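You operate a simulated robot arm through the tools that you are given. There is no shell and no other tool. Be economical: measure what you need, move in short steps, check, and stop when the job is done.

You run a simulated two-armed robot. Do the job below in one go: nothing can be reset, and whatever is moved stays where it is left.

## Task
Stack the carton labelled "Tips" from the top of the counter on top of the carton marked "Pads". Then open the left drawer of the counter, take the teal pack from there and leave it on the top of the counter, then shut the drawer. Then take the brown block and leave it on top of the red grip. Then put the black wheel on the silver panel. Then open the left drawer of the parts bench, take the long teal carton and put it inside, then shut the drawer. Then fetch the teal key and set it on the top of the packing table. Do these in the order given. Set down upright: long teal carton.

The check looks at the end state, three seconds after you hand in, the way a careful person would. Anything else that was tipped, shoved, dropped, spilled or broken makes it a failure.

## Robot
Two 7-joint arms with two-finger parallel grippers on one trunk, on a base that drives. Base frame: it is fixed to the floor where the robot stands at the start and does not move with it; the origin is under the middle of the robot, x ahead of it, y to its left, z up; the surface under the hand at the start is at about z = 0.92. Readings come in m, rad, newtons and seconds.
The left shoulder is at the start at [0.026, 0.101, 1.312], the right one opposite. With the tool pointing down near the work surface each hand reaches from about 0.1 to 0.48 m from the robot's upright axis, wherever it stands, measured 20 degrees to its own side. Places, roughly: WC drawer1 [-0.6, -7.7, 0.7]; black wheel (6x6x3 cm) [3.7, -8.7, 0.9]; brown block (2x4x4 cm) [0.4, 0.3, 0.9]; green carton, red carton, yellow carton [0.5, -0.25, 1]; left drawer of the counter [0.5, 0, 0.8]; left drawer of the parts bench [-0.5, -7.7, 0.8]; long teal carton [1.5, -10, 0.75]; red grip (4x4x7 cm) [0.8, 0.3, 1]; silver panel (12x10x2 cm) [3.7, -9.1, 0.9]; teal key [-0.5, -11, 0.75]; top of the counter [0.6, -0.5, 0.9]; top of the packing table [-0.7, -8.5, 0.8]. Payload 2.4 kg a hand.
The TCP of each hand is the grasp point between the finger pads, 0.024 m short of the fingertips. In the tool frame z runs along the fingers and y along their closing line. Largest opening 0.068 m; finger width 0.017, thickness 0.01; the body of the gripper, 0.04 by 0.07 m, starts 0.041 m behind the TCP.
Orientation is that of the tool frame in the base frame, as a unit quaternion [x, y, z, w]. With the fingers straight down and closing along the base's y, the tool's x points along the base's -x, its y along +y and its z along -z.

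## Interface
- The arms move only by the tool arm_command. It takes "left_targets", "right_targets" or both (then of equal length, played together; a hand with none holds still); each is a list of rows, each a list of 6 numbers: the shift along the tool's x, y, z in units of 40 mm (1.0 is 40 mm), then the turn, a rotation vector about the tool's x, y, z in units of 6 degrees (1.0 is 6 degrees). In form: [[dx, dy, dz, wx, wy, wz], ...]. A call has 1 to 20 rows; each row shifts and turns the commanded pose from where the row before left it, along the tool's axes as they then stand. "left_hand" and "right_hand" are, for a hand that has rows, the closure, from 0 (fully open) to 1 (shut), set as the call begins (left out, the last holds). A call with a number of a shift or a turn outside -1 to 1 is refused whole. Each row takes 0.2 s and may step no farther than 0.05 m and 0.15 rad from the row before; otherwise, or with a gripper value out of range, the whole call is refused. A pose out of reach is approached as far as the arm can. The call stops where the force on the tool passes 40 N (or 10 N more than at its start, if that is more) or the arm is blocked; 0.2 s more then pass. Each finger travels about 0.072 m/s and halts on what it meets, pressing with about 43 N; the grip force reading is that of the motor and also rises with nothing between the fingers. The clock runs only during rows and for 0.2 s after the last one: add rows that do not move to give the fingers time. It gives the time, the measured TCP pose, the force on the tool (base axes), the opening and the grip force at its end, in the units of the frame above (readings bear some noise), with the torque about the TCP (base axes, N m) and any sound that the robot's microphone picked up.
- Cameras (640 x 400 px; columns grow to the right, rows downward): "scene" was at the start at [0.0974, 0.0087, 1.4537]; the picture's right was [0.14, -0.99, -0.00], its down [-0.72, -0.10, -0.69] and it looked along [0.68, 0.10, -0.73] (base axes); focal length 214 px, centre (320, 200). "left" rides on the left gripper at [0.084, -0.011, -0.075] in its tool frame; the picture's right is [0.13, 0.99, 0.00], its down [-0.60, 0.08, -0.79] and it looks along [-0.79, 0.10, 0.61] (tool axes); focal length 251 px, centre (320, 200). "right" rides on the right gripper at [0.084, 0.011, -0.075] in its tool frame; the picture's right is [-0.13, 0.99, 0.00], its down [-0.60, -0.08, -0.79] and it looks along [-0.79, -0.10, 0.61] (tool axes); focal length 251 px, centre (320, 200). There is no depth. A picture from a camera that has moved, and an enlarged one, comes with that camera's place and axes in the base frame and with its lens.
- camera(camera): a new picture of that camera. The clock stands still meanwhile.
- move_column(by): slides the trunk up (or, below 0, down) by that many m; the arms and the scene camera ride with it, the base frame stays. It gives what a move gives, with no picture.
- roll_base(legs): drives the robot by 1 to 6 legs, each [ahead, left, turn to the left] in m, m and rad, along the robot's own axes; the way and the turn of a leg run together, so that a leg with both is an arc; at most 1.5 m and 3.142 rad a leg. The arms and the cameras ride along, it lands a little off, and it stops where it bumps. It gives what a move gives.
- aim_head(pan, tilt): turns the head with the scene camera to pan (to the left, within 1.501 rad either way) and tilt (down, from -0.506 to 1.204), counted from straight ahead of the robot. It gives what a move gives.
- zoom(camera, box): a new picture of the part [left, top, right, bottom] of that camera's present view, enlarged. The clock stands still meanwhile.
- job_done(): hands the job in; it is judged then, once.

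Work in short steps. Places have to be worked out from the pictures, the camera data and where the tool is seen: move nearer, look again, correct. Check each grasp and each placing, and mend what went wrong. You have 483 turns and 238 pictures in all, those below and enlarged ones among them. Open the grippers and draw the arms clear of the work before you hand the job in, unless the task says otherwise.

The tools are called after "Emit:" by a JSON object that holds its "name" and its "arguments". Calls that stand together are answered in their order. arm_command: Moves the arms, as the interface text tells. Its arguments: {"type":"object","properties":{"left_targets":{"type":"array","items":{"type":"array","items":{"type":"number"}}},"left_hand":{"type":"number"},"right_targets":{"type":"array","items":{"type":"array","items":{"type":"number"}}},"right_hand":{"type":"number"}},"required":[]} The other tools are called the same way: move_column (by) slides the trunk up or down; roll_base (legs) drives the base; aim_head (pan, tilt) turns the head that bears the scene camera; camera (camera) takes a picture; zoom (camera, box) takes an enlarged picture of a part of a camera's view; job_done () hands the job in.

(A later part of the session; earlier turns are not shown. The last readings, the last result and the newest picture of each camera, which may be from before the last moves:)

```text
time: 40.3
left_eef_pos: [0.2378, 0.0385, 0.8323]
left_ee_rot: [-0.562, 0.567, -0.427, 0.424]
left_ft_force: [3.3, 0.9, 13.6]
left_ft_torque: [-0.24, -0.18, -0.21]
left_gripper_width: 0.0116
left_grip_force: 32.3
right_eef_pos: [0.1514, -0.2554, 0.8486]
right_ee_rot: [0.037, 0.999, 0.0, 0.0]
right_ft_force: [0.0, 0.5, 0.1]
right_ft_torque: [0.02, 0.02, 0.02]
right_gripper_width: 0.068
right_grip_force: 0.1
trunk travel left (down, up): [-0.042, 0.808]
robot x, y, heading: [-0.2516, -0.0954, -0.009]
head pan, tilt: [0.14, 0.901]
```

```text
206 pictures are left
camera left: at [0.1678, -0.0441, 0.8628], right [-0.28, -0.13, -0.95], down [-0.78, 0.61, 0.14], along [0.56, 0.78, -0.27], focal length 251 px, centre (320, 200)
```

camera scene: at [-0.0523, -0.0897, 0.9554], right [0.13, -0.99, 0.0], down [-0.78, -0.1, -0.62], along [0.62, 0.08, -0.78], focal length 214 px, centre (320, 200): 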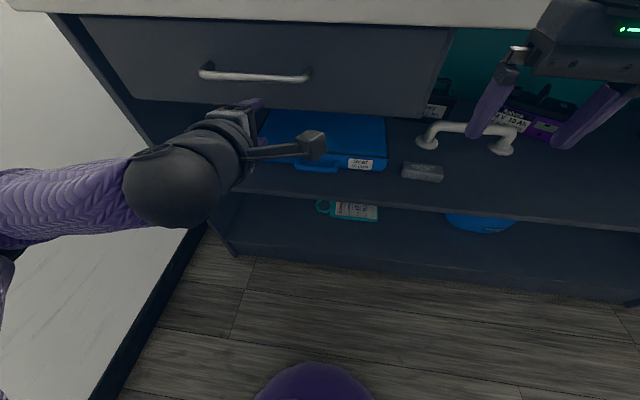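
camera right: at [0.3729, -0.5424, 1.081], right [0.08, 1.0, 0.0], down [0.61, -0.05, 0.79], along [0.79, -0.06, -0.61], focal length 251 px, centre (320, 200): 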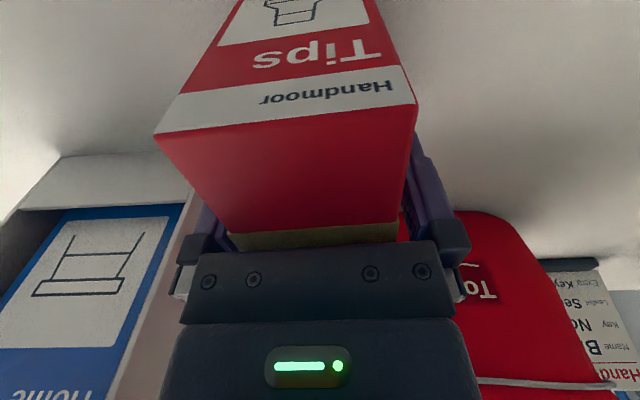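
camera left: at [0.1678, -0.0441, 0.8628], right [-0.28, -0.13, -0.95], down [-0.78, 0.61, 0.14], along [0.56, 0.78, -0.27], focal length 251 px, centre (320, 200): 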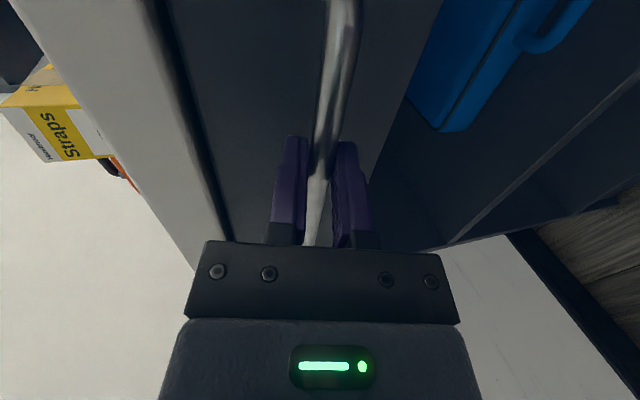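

Gripped (11.6 mm). I pull the drawer by driving back 0.15 m and look.

Emit:
{"name": "roll_base", "arguments": {"legs": [[-0.15, 0, 0]]}}

Emit:
{"name": "camera", "arguments": {"camera": "scene"}}

```text
time: 41.6
left_eef_pos: [0.0899, 0.0383, 0.8324]
left_ee_rot: [-0.562, 0.568, -0.427, 0.423]
left_ft_force: [-2.8, -1.0, 18.9]
left_ft_torque: [-0.11, -0.21, 0.39]
left_gripper_width: 0.0116
left_grip_force: 32.3
right_eef_pos: [0.0024, -0.2548, 0.8483]
right_ee_rot: [0.039, 0.999, 0.0, 0.001]
right_ft_force: [0.1, 0.3, 0.5]
right_ft_torque: [-0.01, 0.02, 0.05]
right_gripper_width: 0.0679
right_grip_force: 0.0
trunk travel left (down, up): [-0.042, 0.808]
robot x, y, heading: [-0.3956, -0.0951, -0.014]
head pan, tilt: [0.14, 0.901]
```

```text
205 pictures are left
camera scene: at [-0.2021, -0.0891, 0.9557], right [0.13, -0.99, 0.0], down [-0.78, -0.1, -0.62], along [0.62, 0.08, -0.78], focal length 214 px, centre (320, 200)
```

scene: 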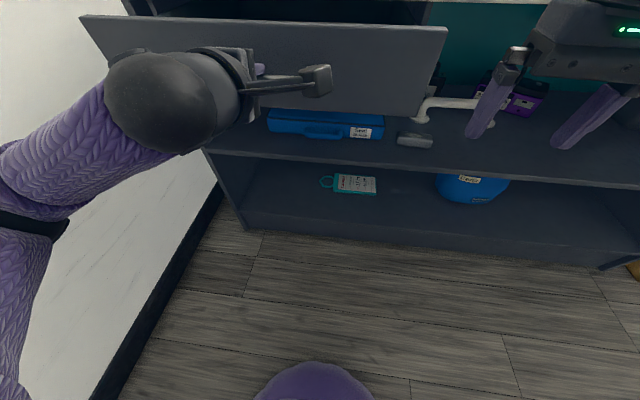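

The drawer opens smoothly. I pull 0.08 more, then release.

Emit:
{"name": "roll_base", "arguments": {"legs": [[-0.08, 0, 0]]}}

Emit:
{"name": "arm_command", "arguments": {"left_targets": [[0, 0, 0, 0, 0, 0], [0, 0, 0, 0, 0, 0], [0, 0, 0, 0, 0, 0]], "left_hand": 0.35}}

Emit:
{"name": "arm_command", "arguments": {"left_targets": [[0, 0, -0.6, 0, 0, 0], [0, 0, -0.7, 0, 0, 0]]}}

```text
time: 42.7
left_eef_pos: [0.0081, 0.0386, 0.8315]
left_ee_rot: [-0.561, 0.569, -0.427, 0.423]
left_ft_force: [-1.4, -6.9, 11.7]
left_ft_torque: [-0.3, -0.14, 0.08]
left_gripper_width: 0.0118
left_grip_force: 32.0
right_eef_pos: [-0.081, -0.2555, 0.8484]
right_ee_rot: [0.039, 0.999, 0.0, 0.001]
right_ft_force: [0.3, 0.3, 0.3]
right_ft_torque: [0.03, -0.01, 0.0]
right_gripper_width: 0.068
right_grip_force: 0.0
trunk travel left (down, up): [-0.042, 0.808]
robot x, y, heading: [-0.4802, -0.0943, -0.008]
head pan, tilt: [0.14, 0.901]
```

```text
time: 43.5
left_eef_pos: [0.0085, 0.0389, 0.8309]
left_ee_rot: [-0.562, 0.569, -0.428, 0.422]
left_ft_force: [0.2, -0.2, -0.5]
left_ft_torque: [0.0, 0.02, -0.03]
left_gripper_width: 0.044
left_grip_force: 0.1
right_eef_pos: [-0.0797, -0.2543, 0.8478]
right_ee_rot: [0.039, 0.999, -0.001, 0.0]
right_ft_force: [0.2, -0.2, -1.0]
right_ft_torque: [0.0, -0.01, -0.03]
right_gripper_width: 0.0681
right_grip_force: 0.1
trunk travel left (down, up): [-0.042, 0.808]
robot x, y, heading: [-0.4796, -0.0928, -0.009]
head pan, tilt: [0.14, 0.901]
```

```text
time: 44.1
left_eef_pos: [-0.0382, 0.0397, 0.8462]
left_ee_rot: [-0.562, 0.569, -0.427, 0.422]
left_ft_force: [-0.2, -0.9, 0.3]
left_ft_torque: [0.04, 0.0, -0.03]
left_gripper_width: 0.0441
left_grip_force: 0.1
right_eef_pos: [-0.0784, -0.253, 0.847]
right_ee_rot: [0.038, 0.999, -0.001, 0.0]
right_ft_force: [-0.2, -0.8, 1.0]
right_ft_torque: [0.01, -0.03, 0.01]
right_gripper_width: 0.0683
right_grip_force: 0.0
trunk travel left (down, up): [-0.042, 0.808]
robot x, y, heading: [-0.4779, -0.0962, -0.007]
head pan, tilt: [0.14, 0.901]
```

Released; now I raise the trunk 0.45 and look into the drawer.

Emit:
{"name": "move_column", "arguments": {"by": 0.45}}

Emit:
{"name": "camera", "arguments": {"camera": "scene"}}

```text
refused: 0.45 is not a number from -0.4 to 0.4
```

```text
204 pictures are left
camera scene: at [-0.2823, -0.088, 0.9553], right [0.13, -0.99, 0.0], down [-0.78, -0.1, -0.62], along [0.62, 0.08, -0.78], focal length 214 px, centre (320, 200)
```

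scene: 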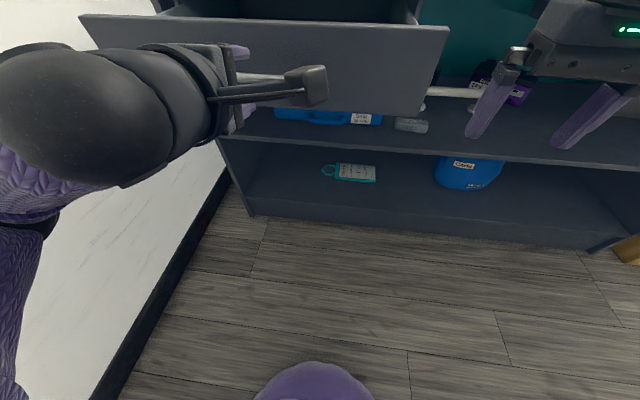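

Emit:
{"name": "move_column", "arguments": {"by": 0.4}}

Emit:
{"name": "camera", "arguments": {"camera": "scene"}}

```text
time: 47.9
left_eef_pos: [-0.0411, 0.0395, 1.2448]
left_ee_rot: [-0.561, 0.568, -0.427, 0.423]
left_ft_force: [0.3, 0.2, -0.5]
left_ft_torque: [-0.02, -0.01, 0.01]
left_gripper_width: 0.0443
left_grip_force: 0.0
right_eef_pos: [-0.0787, -0.2531, 1.2466]
right_ee_rot: [0.039, 0.999, 0.0, 0.0]
right_ft_force: [0.2, 0.2, 0.2]
right_ft_torque: [-0.04, -0.02, 0.07]
right_gripper_width: 0.068
right_grip_force: 0.1
trunk travel left (down, up): [-0.442, 0.408]
robot x, y, heading: [-0.4783, -0.0943, -0.013]
head pan, tilt: [0.14, 0.901]
```

```text
203 pictures are left
camera scene: at [-0.3791, -0.0869, 1.3634], right [0.13, -0.99, 0.0], down [-0.78, -0.1, -0.62], along [0.62, 0.08, -0.78], focal length 214 px, centre (320, 200)
```

scene: 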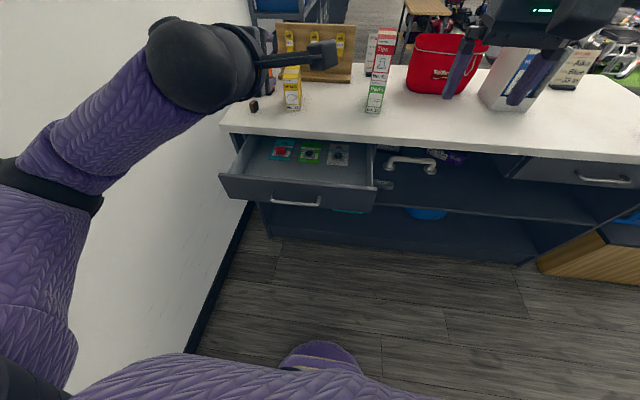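

Emit:
{"name": "zoom", "arguments": {"camera": "scene", "box": [210, 115, 390, 225]}}

```text
3.56 times, centred on (300, 170) of scene
camera zoom: at [-0.3791, -0.0869, 1.3634], right [0.13, -0.99, 0.0], down [-0.78, -0.1, -0.62], along [0.62, 0.08, -0.78], focal length 763 px, centre (391, 307)
```

zoom: 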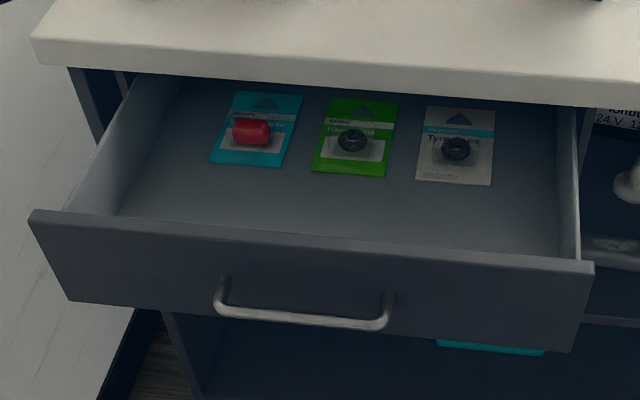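

The teal pack (with red bump) lies back under the counter edge, bump at x≈0.29. I need the drawer farther out: go back down and regrip.

Emit:
{"name": "move_column", "arguments": {"by": -0.4}}

Emit:
{"name": "arm_command", "arguments": {"left_targets": [[0, 0, 0.6, 0, 0, 0], [0, 0, 0.7, 0, 0, 0]]}}

Emit:
{"name": "arm_command", "arguments": {"left_targets": [[0, 0, 0, 0, 0, 0], [0, 0, 0, 0, 0, 0], [0, 0, 0, 0, 0, 0]], "left_hand": 1}}

```text
time: 51.8
left_eef_pos: [-0.0374, 0.0395, 0.8424]
left_ee_rot: [-0.565, 0.571, -0.424, 0.418]
left_ft_force: [-0.9, -0.1, -0.2]
left_ft_torque: [0.05, 0.0, 0.0]
left_gripper_width: 0.0442
left_grip_force: 0.1
right_eef_pos: [-0.0785, -0.2533, 0.847]
right_ee_rot: [0.038, 0.999, 0.0, 0.0]
right_ft_force: [0.1, -0.3, 0.7]
right_ft_torque: [0.01, -0.01, -0.01]
right_gripper_width: 0.0678
right_grip_force: 0.0
trunk travel left (down, up): [-0.042, 0.808]
robot x, y, heading: [-0.476, -0.0951, -0.009]
head pan, tilt: [0.14, 0.901]
```

```text
time: 52.4
left_eef_pos: [0.0105, 0.0358, 0.8261]
left_ee_rot: [-0.565, 0.571, -0.424, 0.419]
left_ft_force: [0.2, 0.1, 1.1]
left_ft_torque: [-0.02, 0.03, -0.01]
left_gripper_width: 0.0441
left_grip_force: 0.0
right_eef_pos: [-0.0793, -0.2533, 0.8483]
right_ee_rot: [0.039, 0.999, 0.0, 0.0]
right_ft_force: [1.0, 0.0, -0.5]
right_ft_torque: [-0.04, 0.03, -0.04]
right_gripper_width: 0.0681
right_grip_force: 0.0
trunk travel left (down, up): [-0.042, 0.808]
robot x, y, heading: [-0.4807, -0.0904, -0.01]
head pan, tilt: [0.14, 0.901]
```

```text
time: 53.2
left_eef_pos: [0.0095, 0.0355, 0.8315]
left_ee_rot: [-0.562, 0.569, -0.427, 0.421]
left_ft_force: [3.0, 1.8, 41.7]
left_ft_torque: [-0.23, -0.35, -0.13]
left_gripper_width: 0.0114
left_grip_force: 32.1
right_eef_pos: [-0.0807, -0.2532, 0.8498]
right_ee_rot: [0.038, 0.999, 0.0, 0.002]
right_ft_force: [0.1, 0.3, 0.0]
right_ft_torque: [0.0, 0.01, 0.02]
right_gripper_width: 0.0683
right_grip_force: 0.0
trunk travel left (down, up): [-0.042, 0.808]
robot x, y, heading: [-0.48, -0.0925, -0.01]
head pan, tilt: [0.14, 0.901]
```

Gripped but pressing vertically; I relieve it with a 4 mm raise, then pull 0.1 m more.

Emit:
{"name": "arm_command", "arguments": {"left_targets": [[0, -0.12, 0, 0, 0, 0]]}}

Emit:
{"name": "roll_base", "arguments": {"legs": [[-0.1, 0, 0]]}}

Emit:
{"name": "arm_command", "arguments": {"left_targets": [[0, 0, 0, 0, 0, 0], [0, 0, 0, 0, 0, 0], [0, 0, 0, 0, 0, 0]], "left_hand": 0.35}}

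Emit:
{"name": "arm_command", "arguments": {"left_targets": [[0, 0, -0.6, 0, 0, 0], [0, 0, -0.7, 0, 0, 0]]}}

Emit:
{"name": "move_column", "arguments": {"by": 0.4}}

Emit:
{"name": "camera", "arguments": {"camera": "scene"}}

```text
time: 53.6
left_eef_pos: [0.0105, 0.0355, 0.8291]
left_ee_rot: [-0.565, 0.572, -0.422, 0.419]
left_ft_force: [-2.9, -1.6, 20.2]
left_ft_torque: [-0.24, -0.22, 0.14]
left_gripper_width: 0.0116
left_grip_force: 31.9
right_eef_pos: [-0.0791, -0.2533, 0.8484]
right_ee_rot: [0.038, 0.999, 0.0, 0.001]
right_ft_force: [-0.7, 0.2, -0.4]
right_ft_torque: [0.01, 0.03, -0.04]
right_gripper_width: 0.068
right_grip_force: 0.1
trunk travel left (down, up): [-0.042, 0.808]
robot x, y, heading: [-0.4785, -0.0964, -0.01]
head pan, tilt: [0.14, 0.901]
```

```text
time: 54.7
left_eef_pos: [-0.0901, 0.0362, 0.8309]
left_ee_rot: [-0.564, 0.573, -0.423, 0.418]
left_ft_force: [-2.0, -8.2, 4.2]
left_ft_torque: [-0.23, -0.03, 0.21]
left_gripper_width: 0.0117
left_grip_force: 33.0
right_eef_pos: [-0.1825, -0.2543, 0.8482]
right_ee_rot: [0.04, 0.999, 0.0, 0.001]
right_ft_force: [-0.6, -0.9, 0.0]
right_ft_torque: [0.02, 0.0, 0.01]
right_gripper_width: 0.0678
right_grip_force: 0.0
trunk travel left (down, up): [-0.042, 0.808]
robot x, y, heading: [-0.5825, -0.0901, -0.01]
head pan, tilt: [0.14, 0.901]
```

```text
time: 55.5
left_eef_pos: [-0.0903, 0.0368, 0.8295]
left_ee_rot: [-0.563, 0.574, -0.424, 0.417]
left_ft_force: [0.2, 0.0, -0.8]
left_ft_torque: [-0.04, 0.02, 0.04]
left_gripper_width: 0.044
left_grip_force: 0.0
right_eef_pos: [-0.1818, -0.2529, 0.8468]
right_ee_rot: [0.04, 0.999, 0.0, 0.0]
right_ft_force: [-0.4, -0.3, 0.7]
right_ft_torque: [0.0, 0.01, 0.03]
right_gripper_width: 0.0682
right_grip_force: 0.1
trunk travel left (down, up): [-0.042, 0.808]
robot x, y, heading: [-0.5809, -0.094, -0.01]
head pan, tilt: [0.14, 0.901]
```

```text
time: 56.1
left_eef_pos: [-0.1385, 0.0385, 0.8435]
left_ee_rot: [-0.565, 0.573, -0.423, 0.417]
left_ft_force: [0.5, 0.8, -0.2]
left_ft_torque: [-0.04, 0.02, 0.0]
left_gripper_width: 0.0443
left_grip_force: 0.0
right_eef_pos: [-0.1816, -0.2521, 0.8484]
right_ee_rot: [0.039, 0.999, 0.0, 0.0]
right_ft_force: [0.0, 0.5, -0.1]
right_ft_torque: [0.04, 0.02, 0.02]
right_gripper_width: 0.0681
right_grip_force: 0.1
trunk travel left (down, up): [-0.042, 0.808]
robot x, y, heading: [-0.5852, -0.0911, -0.004]
head pan, tilt: [0.14, 0.901]
```

```text
time: 60.0
left_eef_pos: [-0.1398, 0.0378, 1.2455]
left_ee_rot: [-0.564, 0.573, -0.424, 0.417]
left_ft_force: [0.6, -0.1, -0.3]
left_ft_torque: [0.01, -0.02, 0.0]
left_gripper_width: 0.044
left_grip_force: 0.1
right_eef_pos: [-0.1806, -0.2513, 1.2475]
right_ee_rot: [0.04, 0.999, 0.0, 0.001]
right_ft_force: [-0.8, -0.2, -1.1]
right_ft_torque: [0.03, -0.02, -0.01]
right_gripper_width: 0.068
right_grip_force: 0.1
trunk travel left (down, up): [-0.442, 0.408]
robot x, y, heading: [-0.585, -0.0939, -0.013]
head pan, tilt: [0.14, 0.901]
```

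```text
201 pictures are left
camera scene: at [-0.4814, -0.0858, 1.3634], right [0.13, -0.99, 0.0], down [-0.78, -0.1, -0.62], along [0.62, 0.08, -0.78], focal length 214 px, centre (320, 200)
```

scene: 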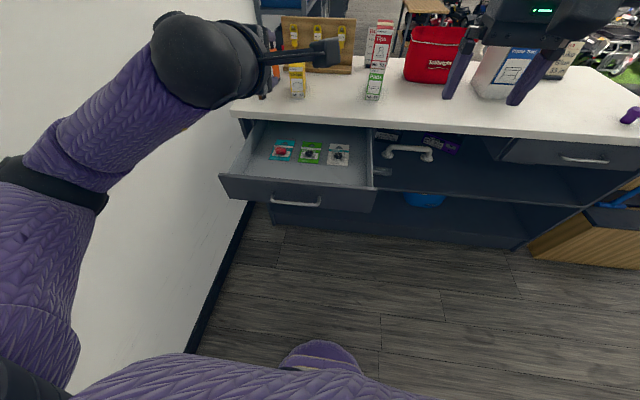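

The pack now sits near (0.19,0.155), clear of the counter edge. I pitch the left tool back down, then drive forward to be able to reach.

Emit:
{"name": "arm_command", "arguments": {"left_targets": [[0, 0, 0, -1, 0, 0], [0, 0, 0, -1, 0, 0], [0, 0, 0, -1, 0, 0], [0, 0, 0, -1, 0, 0], [0, 0, 0, -1, 0, 0], [0, 0, 0, -1, 0, 0], [0, 0, 0, -1, 0, 0], [0, 0, 0, -1, 0, 0], [0, 0, 0, -1, 0, 0], [0, 0, 0, -1, 0, 0], [0, 0, 0, -1, 0, 0], [0, 0, 0, -1, 0, 0]], "left_hand": 0}}

Emit:
{"name": "roll_base", "arguments": {"legs": [[0.3, 0.08, 0.01]]}}

Emit:
{"name": "camera", "arguments": {"camera": "scene"}}

Emit:
{"name": "camera", "arguments": {"camera": "left"}}

```text
time: 62.5
left_eef_pos: [-0.1407, 0.0369, 1.2457]
left_ee_rot: [-0.702, 0.712, -0.005, 0.006]
left_ft_force: [-0.1, 0.2, -0.1]
left_ft_torque: [0.01, 0.02, 0.03]
left_gripper_width: 0.0683
left_grip_force: 0.1
right_eef_pos: [-0.1816, -0.2529, 1.2481]
right_ee_rot: [0.039, 0.999, 0.0, 0.0]
right_ft_force: [0.5, 0.5, 0.5]
right_ft_torque: [0.01, -0.01, 0.02]
right_gripper_width: 0.0681
right_grip_force: 0.1
trunk travel left (down, up): [-0.442, 0.408]
robot x, y, heading: [-0.5816, -0.0907, -0.013]
head pan, tilt: [0.14, 0.901]
```

```text
time: 64.6
left_eef_pos: [0.1593, 0.1169, 1.2456]
left_ee_rot: [-0.703, 0.712, -0.007, 0.007]
left_ft_force: [-0.7, -0.1, 0.2]
left_ft_torque: [0.0, 0.02, -0.02]
left_gripper_width: 0.068
left_grip_force: 0.0
right_eef_pos: [0.1178, -0.1751, 1.2464]
right_ee_rot: [0.037, 0.999, 0.0, 0.0]
right_ft_force: [0.1, -0.6, -0.1]
right_ft_torque: [-0.01, 0.01, 0.01]
right_gripper_width: 0.068
right_grip_force: 0.0
trunk travel left (down, up): [-0.442, 0.408]
robot x, y, heading: [-0.2855, -0.0153, -0.012]
head pan, tilt: [0.14, 0.901]
```

```text
200 pictures are left
camera scene: at [-0.1823, -0.0091, 1.3634], right [0.13, -0.99, 0.0], down [-0.78, -0.1, -0.62], along [0.62, 0.08, -0.78], focal length 214 px, centre (320, 200)
```

scene: 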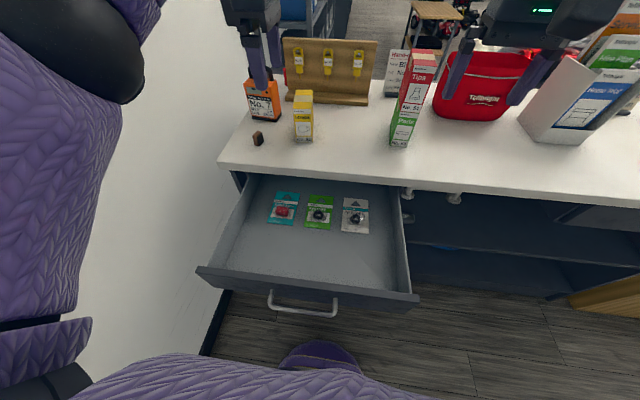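

```text
199 pictures are left
camera left: at [0.1669, 0.0319, 1.3206], right [-0.99, -0.12, -0.02], down [-0.08, 0.6, 0.79], along [-0.08, 0.79, -0.61], focal length 251 px, centre (320, 200)
```

left: 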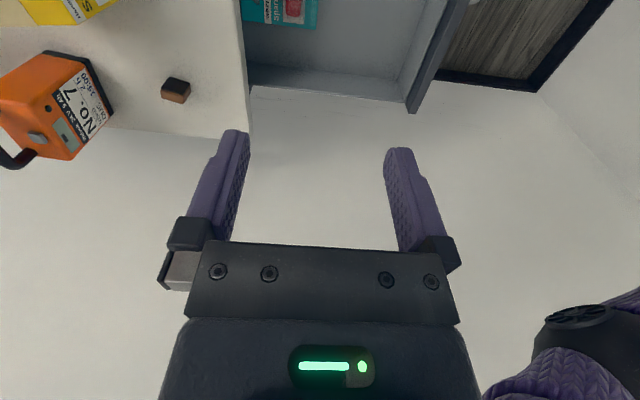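

Emit:
{"name": "zoom", "arguments": {"camera": "scene", "box": [220, 170, 380, 270]}}

```text
4.00 times, centred on (300, 220) of scene
camera zoom: at [-0.1823, -0.0091, 1.3634], right [0.13, -0.99, 0.0], down [-0.78, -0.1, -0.62], along [0.62, 0.08, -0.78], focal length 858 px, centre (400, 120)
```

zoom: 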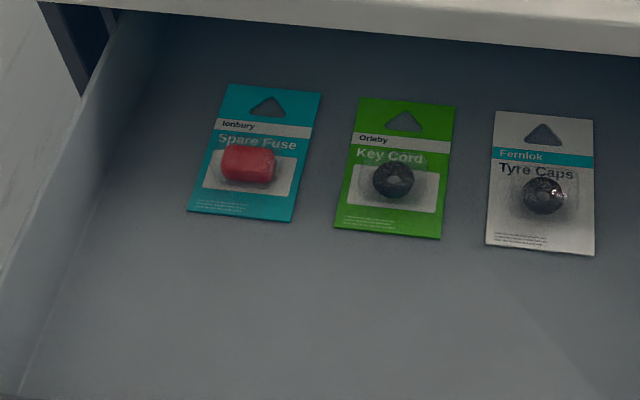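

Bump estimated at about (0.195,0.16). I bring the left hand over it at z≈1.0 and look with the hand camera.

Emit:
{"name": "arm_command", "arguments": {"left_targets": [[-0.155, -0.13, 0.876, 0, 0, 0], [-0.155, -0.13, 0.876, 0, 0, 0], [-0.155, -0.13, 0.876, 0, 0, 0], [-0.155, -0.13, 0.876, 0, 0, 0], [-0.155, -0.13, 0.876, 0, 0, 0], [-0.155, -0.13, 0.876, 0, 0, 0], [-0.155, -0.13, 0.876, 0, 0, 0]]}}

Emit:
{"name": "camera", "arguments": {"camera": "left"}}

Emit:
{"name": "camera", "arguments": {"camera": "scene"}}

```text
time: 66.2
left_eef_pos: [0.1969, 0.1559, 1.0007]
left_ee_rot: [-0.702, 0.712, -0.007, 0.006]
left_ft_force: [-0.4, -0.5, -0.8]
left_ft_torque: [0.0, 0.0, -0.05]
left_gripper_width: 0.0679
left_grip_force: 0.1
right_eef_pos: [0.1176, -0.1754, 1.2476]
right_ee_rot: [0.039, 0.999, 0.001, 0.0]
right_ft_force: [0.1, 0.2, -0.2]
right_ft_torque: [-0.03, -0.03, -0.02]
right_gripper_width: 0.0678
right_grip_force: 0.0
trunk travel left (down, up): [-0.442, 0.408]
robot x, y, heading: [-0.282, -0.0162, -0.011]
head pan, tilt: [0.14, 0.901]
```

```text
197 pictures are left
camera left: at [0.2053, 0.0738, 1.076], right [-0.99, -0.12, -0.02], down [-0.08, 0.6, 0.79], along [-0.08, 0.79, -0.61], focal length 251 px, centre (320, 200)
```

left: 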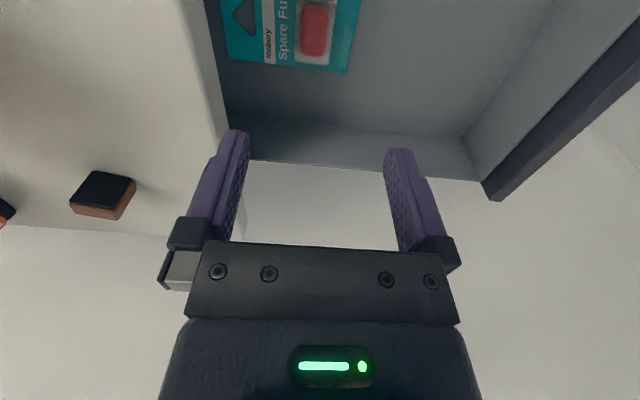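

```text
196 pictures are left
camera scene: at [-0.1829, -0.0093, 1.3634], right [0.13, -0.99, 0.0], down [-0.78, -0.1, -0.62], along [0.62, 0.08, -0.78], focal length 214 px, centre (320, 200)
```

scene: 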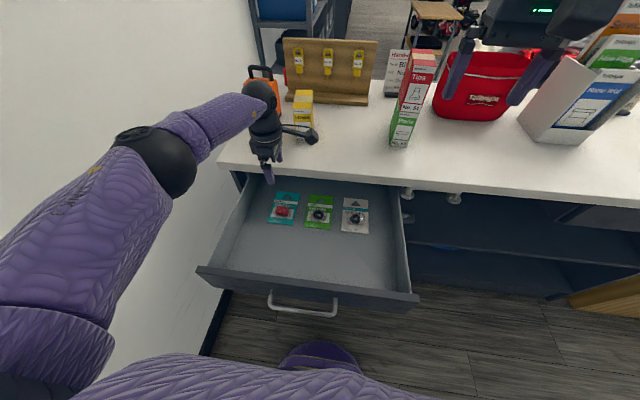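

The bump is 2.6 cm across x, centre ≈(0.20,0.162). I lower to z≈0.865.

Emit:
{"name": "arm_command", "arguments": {"left_targets": [[-0.15, -0.08, 0.8, 0, 0, 0], [0, 0, 0.9, 0, 0, 0], [0, 0, 0.9, 0, 0, 0], [0, 0, 0.8, 0, 0, 0]]}}

Emit:
{"name": "camera", "arguments": {"camera": "left"}}

Emit:
{"name": "zoom", "arguments": {"camera": "scene", "box": [210, 130, 370, 240]}}

```text
time: 67.2
left_eef_pos: [0.1779, 0.1631, 0.8872]
left_ee_rot: [-0.702, 0.712, -0.007, 0.007]
left_ft_force: [0.1, -0.6, -0.2]
left_ft_torque: [0.01, -0.02, 0.01]
left_gripper_width: 0.0678
left_grip_force: 0.1
left hand out of reach, approached as far as the arm can: row 2, 3, 4
right_eef_pos: [0.1159, -0.1766, 1.248]
right_ee_rot: [0.039, 0.999, 0.0, 0.0]
right_ft_force: [-0.3, -1.2, -0.4]
right_ft_torque: [-0.01, 0.03, 0.02]
right_gripper_width: 0.0678
right_grip_force: 0.0
trunk travel left (down, up): [-0.442, 0.408]
robot x, y, heading: [-0.2861, -0.0184, -0.01]
head pan, tilt: [0.14, 0.901]
```

```text
195 pictures are left
camera left: at [0.1866, 0.0799, 0.9626], right [-0.99, -0.12, -0.02], down [-0.09, 0.6, 0.79], along [-0.08, 0.79, -0.61], focal length 251 px, centre (320, 200)
```

left: 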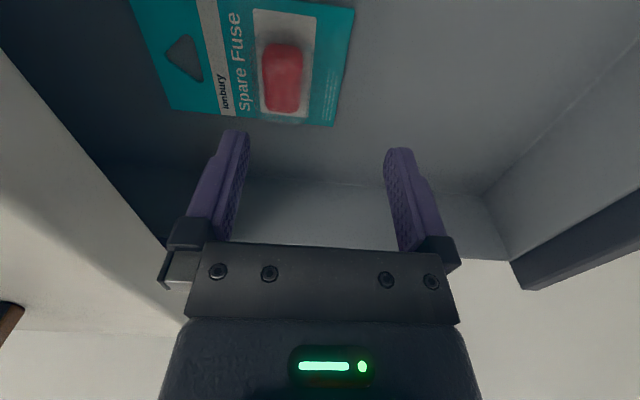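

```text
3.64 times, centred on (290, 185) of scene
camera zoom: at [-0.1831, -0.0097, 1.3634], right [0.13, -0.99, 0.0], down [-0.78, -0.1, -0.62], along [0.62, 0.08, -0.78], focal length 780 px, centre (429, 254)
```

zoom: 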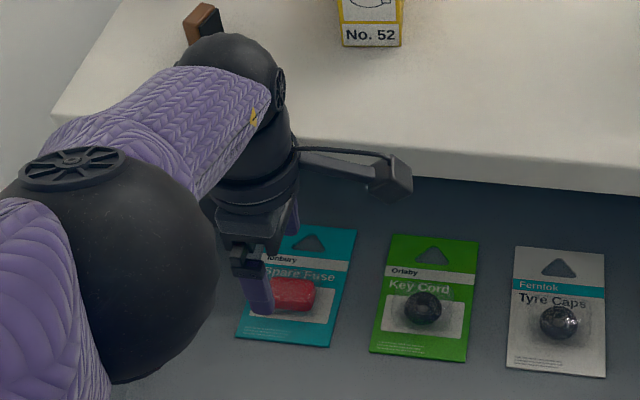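

The arm hit its reach limit; I raise the hand 8 cm, then lower the trunk 0.12 to gain downward reach.

Emit:
{"name": "arm_command", "arguments": {"left_targets": [[0, 0, -1, 0, 0, 0], [0, 0, -1, 0, 0, 0]]}}

Emit:
{"name": "move_column", "arguments": {"by": -0.12}}

Emit:
{"name": "camera", "arguments": {"camera": "left"}}

```text
time: 67.8
left_eef_pos: [0.2009, 0.1629, 0.9595]
left_ee_rot: [-0.703, 0.711, -0.006, 0.005]
left_ft_force: [-0.2, 0.4, -0.8]
left_ft_torque: [0.0, 0.0, 0.0]
left_gripper_width: 0.0681
left_grip_force: 0.1
left hand out of reach, approached as far as the arm can: row 1, 2
right_eef_pos: [0.1176, -0.1754, 1.2478]
right_ee_rot: [0.039, 0.999, -0.001, 0.0]
right_ft_force: [0.8, 0.6, -0.2]
right_ft_torque: [0.01, -0.02, -0.03]
right_gripper_width: 0.0682
right_grip_force: 0.1
trunk travel left (down, up): [-0.442, 0.408]
robot x, y, heading: [-0.2843, -0.0163, -0.015]
head pan, tilt: [0.14, 0.901]
```

```text
time: 69.3
left_eef_pos: [0.2036, 0.1632, 0.8206]
left_ee_rot: [-0.702, 0.712, 0.011, -0.01]
left_ft_force: [1.5, 0.0, 0.4]
left_ft_torque: [-0.01, 0.02, 0.0]
left_gripper_width: 0.0679
left_grip_force: 0.1
right_eef_pos: [0.1178, -0.1751, 1.1281]
right_ee_rot: [0.038, 0.999, 0.0, -0.001]
right_ft_force: [0.4, 0.5, -0.4]
right_ft_torque: [0.02, -0.03, -0.01]
right_gripper_width: 0.068
right_grip_force: 0.1
trunk travel left (down, up): [-0.322, 0.528]
robot x, y, heading: [-0.2856, -0.0144, -0.009]
head pan, tilt: [0.14, 0.901]
```

```text
193 pictures are left
camera left: at [0.2139, 0.0804, 0.895], right [-0.99, -0.12, 0.03], down [-0.05, 0.6, 0.8], along [-0.11, 0.79, -0.61], focal length 251 px, centre (320, 200)
```

left: 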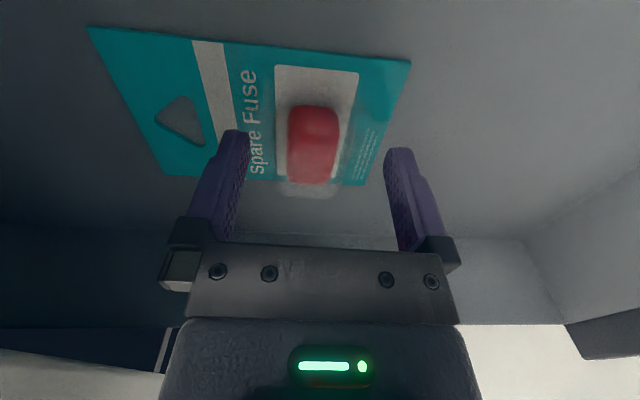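

The hand is centred over the red bump. I lower 12 mm and check for contact.

Emit:
{"name": "arm_command", "arguments": {"left_targets": [[0, 0, 0.15, 0, 0, 0], [0, 0, 0.15, 0, 0, 0]]}}

Emit:
{"name": "camera", "arguments": {"camera": "left"}}

```text
time: 69.9
left_eef_pos: [0.2008, 0.1636, 0.8085]
left_ee_rot: [-0.702, 0.712, 0.01, -0.01]
left_ft_force: [-0.1, -0.1, 0.8]
left_ft_torque: [0.0, -0.02, -0.01]
left_gripper_width: 0.0682
left_grip_force: 0.0
right_eef_pos: [0.1185, -0.1763, 1.1275]
right_ee_rot: [0.038, 0.999, 0.001, 0.0]
right_ft_force: [-0.4, 0.2, -0.1]
right_ft_torque: [-0.01, 0.02, 0.0]
right_gripper_width: 0.0682
right_grip_force: 0.1
trunk travel left (down, up): [-0.322, 0.528]
robot x, y, heading: [-0.2845, -0.0196, -0.008]
head pan, tilt: [0.14, 0.901]
```

```text
192 pictures are left
camera left: at [0.2127, 0.0804, 0.8833], right [-0.99, -0.12, 0.03], down [-0.05, 0.6, 0.8], along [-0.11, 0.79, -0.61], focal length 251 px, centre (320, 200)
```

left: 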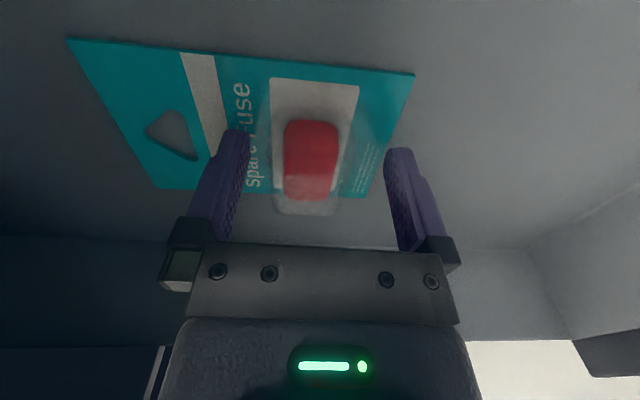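

No contact yet; another 10 mm.

Emit:
{"name": "arm_command", "arguments": {"left_targets": [[0, 0, 0.12, 0, 0, 0], [0, 0, 0.12, 0, 0, 0]]}}

Emit:
{"name": "camera", "arguments": {"camera": "left"}}

```text
time: 70.5
left_eef_pos: [0.1977, 0.1629, 0.8043]
left_ee_rot: [-0.703, 0.711, 0.007, -0.008]
left_ft_force: [2.9, 4.5, 37.9]
left_ft_torque: [0.08, -1.46, 0.2]
left_gripper_width: 0.0681
left_grip_force: 0.1
left hand out of reach, approached as far as the arm can: row 1
right_eef_pos: [0.1157, -0.1756, 1.1288]
right_ee_rot: [0.037, 0.999, 0.0, 0.0]
right_ft_force: [0.1, -1.3, -0.4]
right_ft_torque: [0.03, -0.02, 0.03]
right_gripper_width: 0.068
right_grip_force: 0.0
trunk travel left (down, up): [-0.322, 0.528]
robot x, y, heading: [-0.2835, -0.017, -0.009]
head pan, tilt: [0.14, 0.901]
```

```text
191 pictures are left
camera left: at [0.2091, 0.0804, 0.8782], right [-0.99, -0.12, 0.02], down [-0.06, 0.6, 0.8], along [-0.11, 0.79, -0.61], focal length 251 px, centre (320, 200)
```

left: 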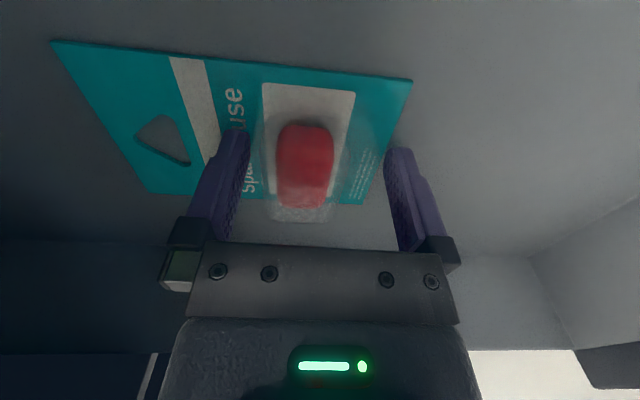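

Contact with the floor at tip z≈0.78. I raise ~4 mm and close on the blister.

Emit:
{"name": "arm_command", "arguments": {"left_targets": [[0, 0, -0.2, 0, 0, 0]]}}

Emit:
{"name": "arm_command", "arguments": {"left_targets": [[0, 0, 0, 0, 0, 0], [0, 0, 0, 0, 0, 0], [0, 0, 0, 0, 0, 0], [0, 0, 0, 0, 0, 0]], "left_hand": 1}}

Emit:
{"name": "camera", "arguments": {"camera": "left"}}

```text
time: 70.9
left_eef_pos: [0.1965, 0.1648, 0.8051]
left_ee_rot: [-0.702, 0.712, 0.012, -0.012]
left_ft_force: [0.0, 0.3, 0.5]
left_ft_torque: [-0.03, -0.03, 0.0]
left_gripper_width: 0.068
left_grip_force: 0.0
right_eef_pos: [0.1177, -0.1764, 1.1272]
right_ee_rot: [0.038, 0.999, 0.0, 0.0]
right_ft_force: [-0.4, -0.7, -0.1]
right_ft_torque: [-0.01, 0.03, 0.02]
right_gripper_width: 0.0682
right_grip_force: 0.0
trunk travel left (down, up): [-0.322, 0.528]
robot x, y, heading: [-0.2815, -0.0172, -0.009]
head pan, tilt: [0.14, 0.901]
```

```text
time: 71.9
left_eef_pos: [0.1978, 0.1642, 0.807]
left_ee_rot: [-0.703, 0.711, 0.01, -0.01]
left_ft_force: [-0.6, -0.1, -0.3]
left_ft_torque: [0.03, -0.07, 0.0]
left_gripper_width: 0.0375
left_grip_force: 42.8
right_eef_pos: [0.1169, -0.1762, 1.1276]
right_ee_rot: [0.039, 0.999, 0.001, 0.0]
right_ft_force: [0.1, 0.2, -0.6]
right_ft_torque: [0.01, 0.02, 0.01]
right_gripper_width: 0.0679
right_grip_force: 0.1
trunk travel left (down, up): [-0.322, 0.528]
robot x, y, heading: [-0.2817, -0.0177, -0.013]
head pan, tilt: [0.14, 0.901]
```

```text
190 pictures are left
camera left: at [0.2093, 0.0811, 0.8817], right [-0.99, -0.12, 0.03], down [-0.05, 0.6, 0.8], along [-0.11, 0.79, -0.61], focal length 251 px, centre (320, 200)
```

left: 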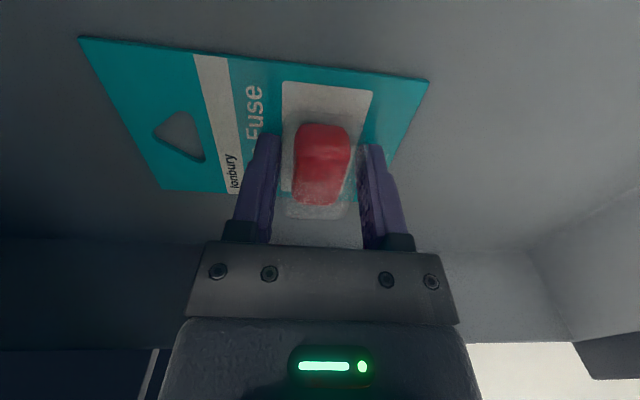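

Gripped (37.5 mm). The card reaches under the counter edge, so I lift 2 cm, draw back 6 cm, then lift.

Emit:
{"name": "arm_command", "arguments": {"left_targets": [[0, 0, -0.5, 0, 0, 0], [0, 0.5, 0, 0, 0, 0], [0, 1, 0, 0, 0, 0], [0, 0.3, -0.6, 0, 0, 0], [0, 0, -1, 0, 0, 0], [0, 0, -1, 0, 0, 0]]}}

Emit:
{"name": "camera", "arguments": {"camera": "left"}}

```text
time: 73.3
left_eef_pos: [0.1314, 0.1668, 0.935]
left_ee_rot: [-0.703, 0.711, 0.011, -0.011]
left_ft_force: [0.5, -0.3, -0.7]
left_ft_torque: [0.03, -0.01, -0.03]
left_gripper_width: 0.0374
left_grip_force: 42.7
right_eef_pos: [0.1166, -0.1759, 1.1282]
right_ee_rot: [0.039, 0.999, -0.001, -0.001]
right_ft_force: [0.7, -0.1, 0.3]
right_ft_torque: [0.01, -0.03, 0.01]
right_gripper_width: 0.068
right_grip_force: 0.0
trunk travel left (down, up): [-0.322, 0.528]
robot x, y, heading: [-0.2852, -0.0142, -0.014]
head pan, tilt: [0.14, 0.901]
```

```text
189 pictures are left
camera left: at [0.1422, 0.0841, 1.01], right [-0.99, -0.12, 0.03], down [-0.05, 0.6, 0.8], along [-0.11, 0.79, -0.61], focal length 251 px, centre (320, 200)
```

left: 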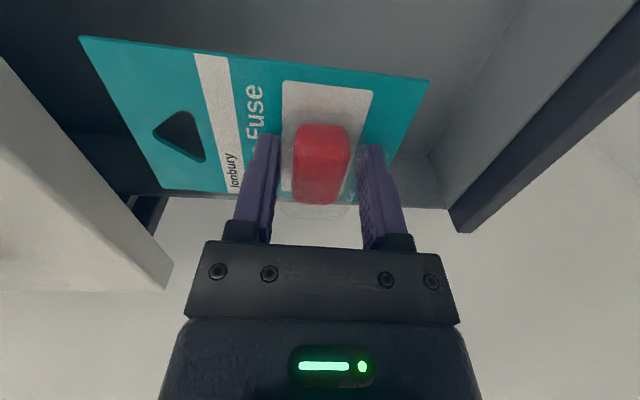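

The pack is held. The open drawer blocks the front, so I raise the trunk, slide right past the drawer and drive up to set it at about (0.36,−0.33), a free spot.

Emit:
{"name": "move_column", "arguments": {"by": 0.2}}

Emit:
{"name": "roll_base", "arguments": {"legs": [[0, -0.44, 0.01], [0.29, 0, 0]]}}

Emit:
{"name": "camera", "arguments": {"camera": "scene"}}

```text
time: 75.5
left_eef_pos: [0.13, 0.1633, 1.1324]
left_ee_rot: [-0.703, 0.711, 0.011, -0.01]
left_ft_force: [-0.5, 0.0, -1.1]
left_ft_torque: [0.03, 0.0, 0.0]
left_gripper_width: 0.0372
left_grip_force: 42.6
right_eef_pos: [0.1168, -0.1764, 1.328]
right_ee_rot: [0.038, 0.999, -0.001, 0.0]
right_ft_force: [-0.3, -0.3, -0.8]
right_ft_torque: [0.0, -0.01, 0.04]
right_gripper_width: 0.0681
right_grip_force: 0.1
trunk travel left (down, up): [-0.522, 0.327]
robot x, y, heading: [-0.2884, -0.0134, -0.015]
head pan, tilt: [0.14, 0.901]
```

```text
time: 79.8
left_eef_pos: [0.4205, -0.2702, 1.1327]
left_ee_rot: [0.713, -0.701, -0.011, 0.011]
left_ft_force: [-0.5, -0.1, -0.6]
left_ft_torque: [0.01, 0.06, -0.02]
left_gripper_width: 0.0369
left_grip_force: 43.3
right_eef_pos: [0.4178, -0.6108, 1.3271]
right_ee_rot: [0.023, 1.0, 0.0, -0.001]
right_ft_force: [0.7, -0.5, 0.3]
right_ft_torque: [-0.02, 0.04, 0.0]
right_gripper_width: 0.068
right_grip_force: 0.0
trunk travel left (down, up): [-0.522, 0.327]
robot x, y, heading: [0.0096, -0.462, 0.022]
head pan, tilt: [0.14, 0.901]
```

```text
188 pictures are left
camera scene: at [0.1047, -0.4525, 1.4437], right [0.16, -0.99, 0.0], down [-0.77, -0.12, -0.62], along [0.61, 0.1, -0.78], focal length 214 px, centre (320, 200)
```

scene: 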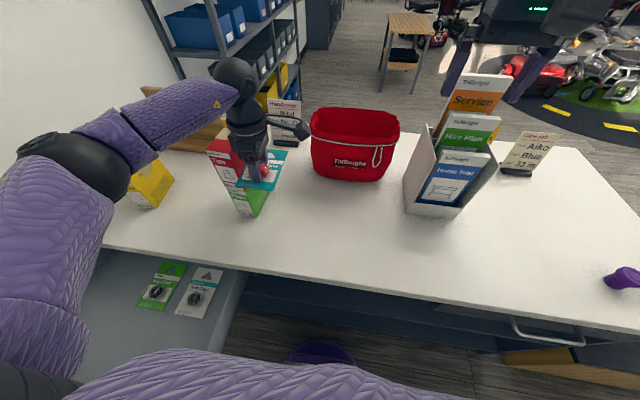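

I shift the pack to about (0.36,−0.36) and lower to z≈1.0.

Emit:
{"name": "arm_command", "arguments": {"left_targets": [[0.56, 0.38, 0, 0, 0, 0], [0.56, 0.38, 0, 0, 0, 0], [0.56, 0.38, 0, 0, 0, 0], [0.56, 0.38, 0, 0, 0, 0], [0, 0, 0.8, 0, 0, 0], [0, 0, 0.8, 0, 0, 0], [0, 0, 0.8, 0, 0, 0], [0, 0, 0.8, 0, 0, 0]]}}

Emit:
{"name": "camera", "arguments": {"camera": "scene"}}

Emit:
{"name": "camera", "arguments": {"camera": "left"}}

```text
time: 81.6
left_eef_pos: [0.3573, -0.3597, 1.0081]
left_ee_rot: [0.713, -0.701, -0.011, 0.01]
left_ft_force: [-0.7, 0.3, -1.1]
left_ft_torque: [0.02, -0.01, 0.01]
left_gripper_width: 0.0374
left_grip_force: 43.0
right_eef_pos: [0.4172, -0.6101, 1.3283]
right_ee_rot: [0.024, 1.0, 0.0, 0.0]
right_ft_force: [0.7, 0.2, -0.3]
right_ft_torque: [0.07, -0.05, 0.02]
right_gripper_width: 0.0679
right_grip_force: 0.1
trunk travel left (down, up): [-0.522, 0.327]
robot x, y, heading: [0.0102, -0.4622, 0.019]
head pan, tilt: [0.14, 0.901]
```

```text
187 pictures are left
camera scene: at [0.1038, -0.4526, 1.4437], right [0.16, -0.99, 0.0], down [-0.77, -0.12, -0.62], along [0.61, 0.1, -0.78], focal length 214 px, centre (320, 200)
```

scene: 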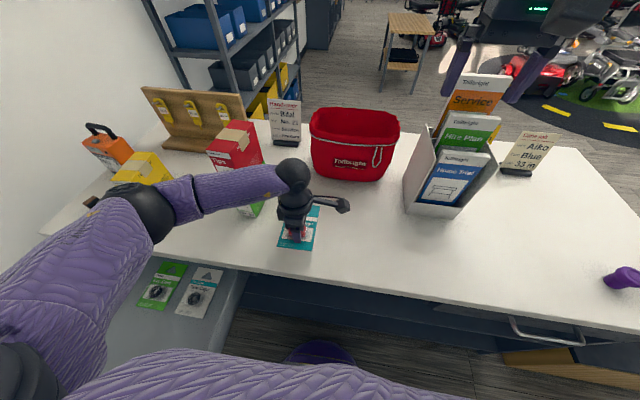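

```text
186 pictures are left
camera left: at [0.3704, -0.4428, 1.0824], right [-0.99, -0.15, 0.03], down [-0.07, 0.6, 0.8], along [-0.13, 0.78, -0.61], focal length 251 px, centre (320, 200)
```

left: 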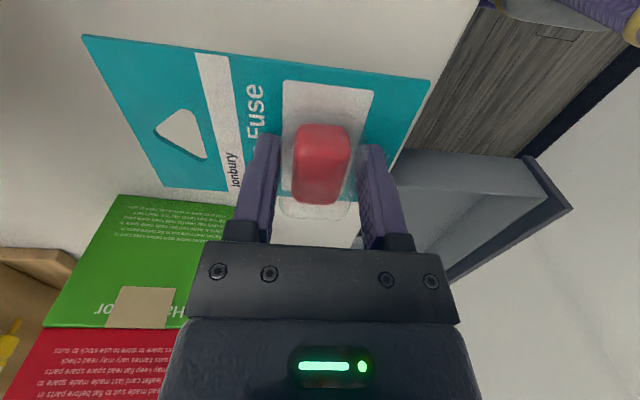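

Clear below. I lower to just above the top, then touch gently.

Emit:
{"name": "arm_command", "arguments": {"left_targets": [[0, 0, 0.7, 0, 0, 0], [0, 0, 0.6, 0, 0, 0], [0, 0, 0.1, 0, 0, 0]]}}

Emit:
{"name": "arm_command", "arguments": {"left_targets": [[0, 0, 0.1, 0, 0, 0]]}}

```text
time: 82.4
left_eef_pos: [0.3552, -0.361, 0.9515]
left_ee_rot: [0.714, -0.7, -0.009, 0.009]
left_ft_force: [1.1, 0.8, 12.3]
left_ft_torque: [0.28, -1.21, 0.13]
left_gripper_width: 0.0375
left_grip_force: 42.8
right_eef_pos: [0.4167, -0.6091, 1.3272]
right_ee_rot: [0.023, 1.0, 0.0, 0.0]
right_ft_force: [0.2, 0.1, 0.5]
right_ft_torque: [-0.01, 0.01, 0.03]
right_gripper_width: 0.0682
right_grip_force: 0.1
trunk travel left (down, up): [-0.522, 0.327]
robot x, y, heading: [0.0103, -0.461, 0.017]
head pan, tilt: [0.14, 0.901]
```

```text
time: 82.9
left_eef_pos: [0.3566, -0.3628, 0.9482]
left_ee_rot: [0.713, -0.701, -0.006, 0.008]
left_ft_force: [-2.9, 1.5, 21.8]
left_ft_torque: [0.59, -0.26, 0.2]
left_gripper_width: 0.0374
left_grip_force: 43.3
right_eef_pos: [0.4151, -0.6092, 1.3287]
right_ee_rot: [0.024, 1.0, 0.0, 0.001]
right_ft_force: [-0.3, 0.7, -0.5]
right_ft_torque: [0.01, 0.03, 0.02]
right_gripper_width: 0.068
right_grip_force: 0.1
trunk travel left (down, up): [-0.522, 0.327]
robot x, y, heading: [0.0123, -0.4608, 0.022]
head pan, tilt: [0.14, 0.901]
stopped in row 1 (left hand): the force on the tool passed its limit at 43 N (the readings are from after the stop); the commanded pose is now the measured one
```

The pack is on the top. I open and rise.

Emit:
{"name": "arm_command", "arguments": {"left_targets": [[0, 0, 0, 0, 0, 0], [0, 0, 0, 0, 0, 0], [0, 0, 0, 0, 0, 0]], "left_hand": 0}}

Emit:
{"name": "arm_command", "arguments": {"left_targets": [[0, 0, -0.5, 0, 0, 0], [0, 0, -1, 0, 0, 0], [0, 0, -1, 0, 0, 0], [0, 0, -1, 0, 0, 0], [0, 0, -1, 0, 0, 0], [0, 0, -1, 0, 0, 0]]}}

Emit:
{"name": "camera", "arguments": {"camera": "scene"}}

```text
time: 83.7
left_eef_pos: [0.3563, -0.3617, 0.9486]
left_ee_rot: [0.714, -0.7, -0.009, 0.009]
left_ft_force: [-0.6, 0.1, 2.3]
left_ft_torque: [0.02, -0.04, 0.02]
left_gripper_width: 0.0674
left_grip_force: 0.1
right_eef_pos: [0.4155, -0.6098, 1.3273]
right_ee_rot: [0.024, 1.0, 0.0, 0.0]
right_ft_force: [-0.2, 0.0, 1.0]
right_ft_torque: [0.0, 0.0, 0.0]
right_gripper_width: 0.0681
right_grip_force: 0.1
trunk travel left (down, up): [-0.522, 0.327]
robot x, y, heading: [0.0123, -0.4624, 0.021]
head pan, tilt: [0.14, 0.901]
```

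```text
time: 85.1
left_eef_pos: [0.3619, -0.3614, 1.1676]
left_ee_rot: [0.713, -0.701, -0.008, 0.009]
left_ft_force: [0.9, -0.5, -0.6]
left_ft_torque: [-0.02, -0.02, 0.02]
left_gripper_width: 0.068
left_grip_force: 0.1
right_eef_pos: [0.4159, -0.6096, 1.3285]
right_ee_rot: [0.023, 1.0, 0.0, 0.001]
right_ft_force: [-0.2, 0.2, 0.4]
right_ft_torque: [-0.01, 0.0, 0.0]
right_gripper_width: 0.0681
right_grip_force: 0.0
trunk travel left (down, up): [-0.522, 0.327]
robot x, y, heading: [0.0115, -0.4582, 0.021]
head pan, tilt: [0.14, 0.901]
```

```text
185 pictures are left
camera scene: at [0.1036, -0.4527, 1.4438], right [0.16, -0.99, 0.0], down [-0.77, -0.12, -0.62], along [0.61, 0.1, -0.78], focal length 214 px, centre (320, 200)
```

scene: 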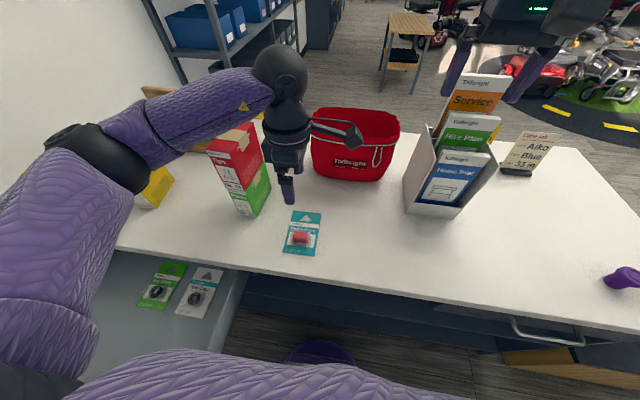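

The pack lies flat on the counter. Now I back away and return to the drawer's front to shut it with the same grip as before.

Emit:
{"name": "roll_base", "arguments": {"legs": [[-0.61, 0, -0.03], [0, 0.375, 0]]}}

Emit:
{"name": "arm_command", "arguments": {"left_targets": [[-0.19, -0.56, -0.98, 0, 0, 0], [-0.19, -0.56, -0.98, 0, 0, 0], [-0.19, -0.56, -0.98, 0, 0, 0], [-0.19, -0.56, -0.98, 0, 0, 0]], "left_hand": 0.35}}

Emit:
{"name": "arm_command", "arguments": {"left_targets": [[0, 0, 0, 1, 0, 0], [0, 0, 0, 1, 0, 0], [0, 0, 0, 1, 0, 0], [0, 0, 0, 1, 0, 0], [0, 0, 0, 1, 0, 0], [0, 0, 0, 1, 0, 0], [0, 0, 0, 1, 0, 0], [0, 0, 0, 1, 0, 0], [0, 0, 0, 1, 0, 0], [0, 0, 0, 1, 0, 0], [0, 0, 0, 1, 0, 0], [0, 0, 0, 1, 0, 0]]}}

Emit:
{"name": "camera", "arguments": {"camera": "scene"}}

```text
time: 90.5
left_eef_pos: [-0.251, -0.0114, 1.1679]
left_ee_rot: [-0.704, 0.71, 0.008, -0.009]
left_ft_force: [-0.3, 0.4, 0.1]
left_ft_torque: [-0.04, -0.03, 0.0]
left_gripper_width: 0.0683
left_grip_force: 0.0
right_eef_pos: [-0.2036, -0.2619, 1.3272]
right_ee_rot: [0.038, 0.999, 0.0, 0.0]
right_ft_force: [-1.3, -0.6, -0.5]
right_ft_torque: [0.0, -0.03, -0.04]
right_gripper_width: 0.0678
right_grip_force: 0.1
trunk travel left (down, up): [-0.522, 0.327]
robot x, y, heading: [-0.6055, -0.1043, -0.009]
head pan, tilt: [0.14, 0.901]
```

```text
time: 91.5
left_eef_pos: [-0.16, 0.0128, 1.323]
left_ee_rot: [-0.702, 0.712, 0.009, -0.008]
left_ft_force: [0.3, -0.8, -0.5]
left_ft_torque: [0.03, 0.02, -0.01]
left_gripper_width: 0.044
left_grip_force: 0.2
right_eef_pos: [-0.2036, -0.2641, 1.3281]
right_ee_rot: [0.038, 0.999, 0.001, 0.001]
right_ft_force: [-0.6, 0.0, 0.3]
right_ft_torque: [0.01, 0.0, -0.02]
right_gripper_width: 0.0681
right_grip_force: 0.1
trunk travel left (down, up): [-0.522, 0.327]
robot x, y, heading: [-0.6012, -0.1029, -0.011]
head pan, tilt: [0.14, 0.901]
```

```text
time: 94.1
left_eef_pos: [-0.1555, 0.0168, 1.3207]
left_ee_rot: [-0.574, 0.58, -0.412, 0.406]
left_ft_force: [0.3, -0.3, 1.0]
left_ft_torque: [0.0, 0.01, 0.01]
left_gripper_width: 0.0441
left_grip_force: 0.1
right_eef_pos: [-0.2038, -0.262, 1.3277]
right_ee_rot: [0.038, 0.999, 0.0, 0.0]
right_ft_force: [-0.6, 0.7, 0.0]
right_ft_torque: [-0.02, -0.02, 0.01]
right_gripper_width: 0.0679
right_grip_force: 0.0
trunk travel left (down, up): [-0.522, 0.327]
robot x, y, heading: [-0.6027, -0.1032, -0.009]
head pan, tilt: [0.14, 0.901]
```

```text
184 pictures are left
camera scene: at [-0.512, -0.0962, 1.4438], right [0.13, -0.99, 0.0], down [-0.78, -0.1, -0.62], along [0.62, 0.08, -0.78], focal length 214 px, centre (320, 200)
```

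scene: 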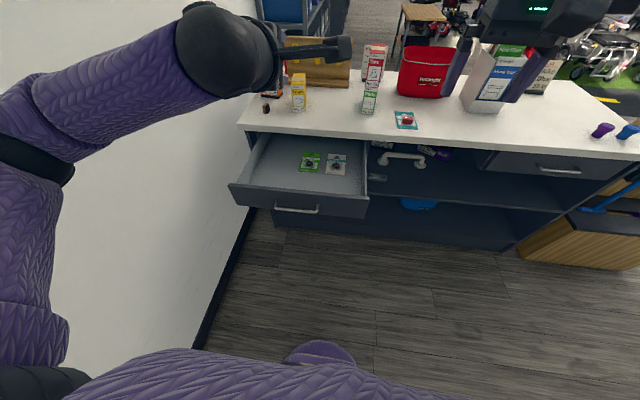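

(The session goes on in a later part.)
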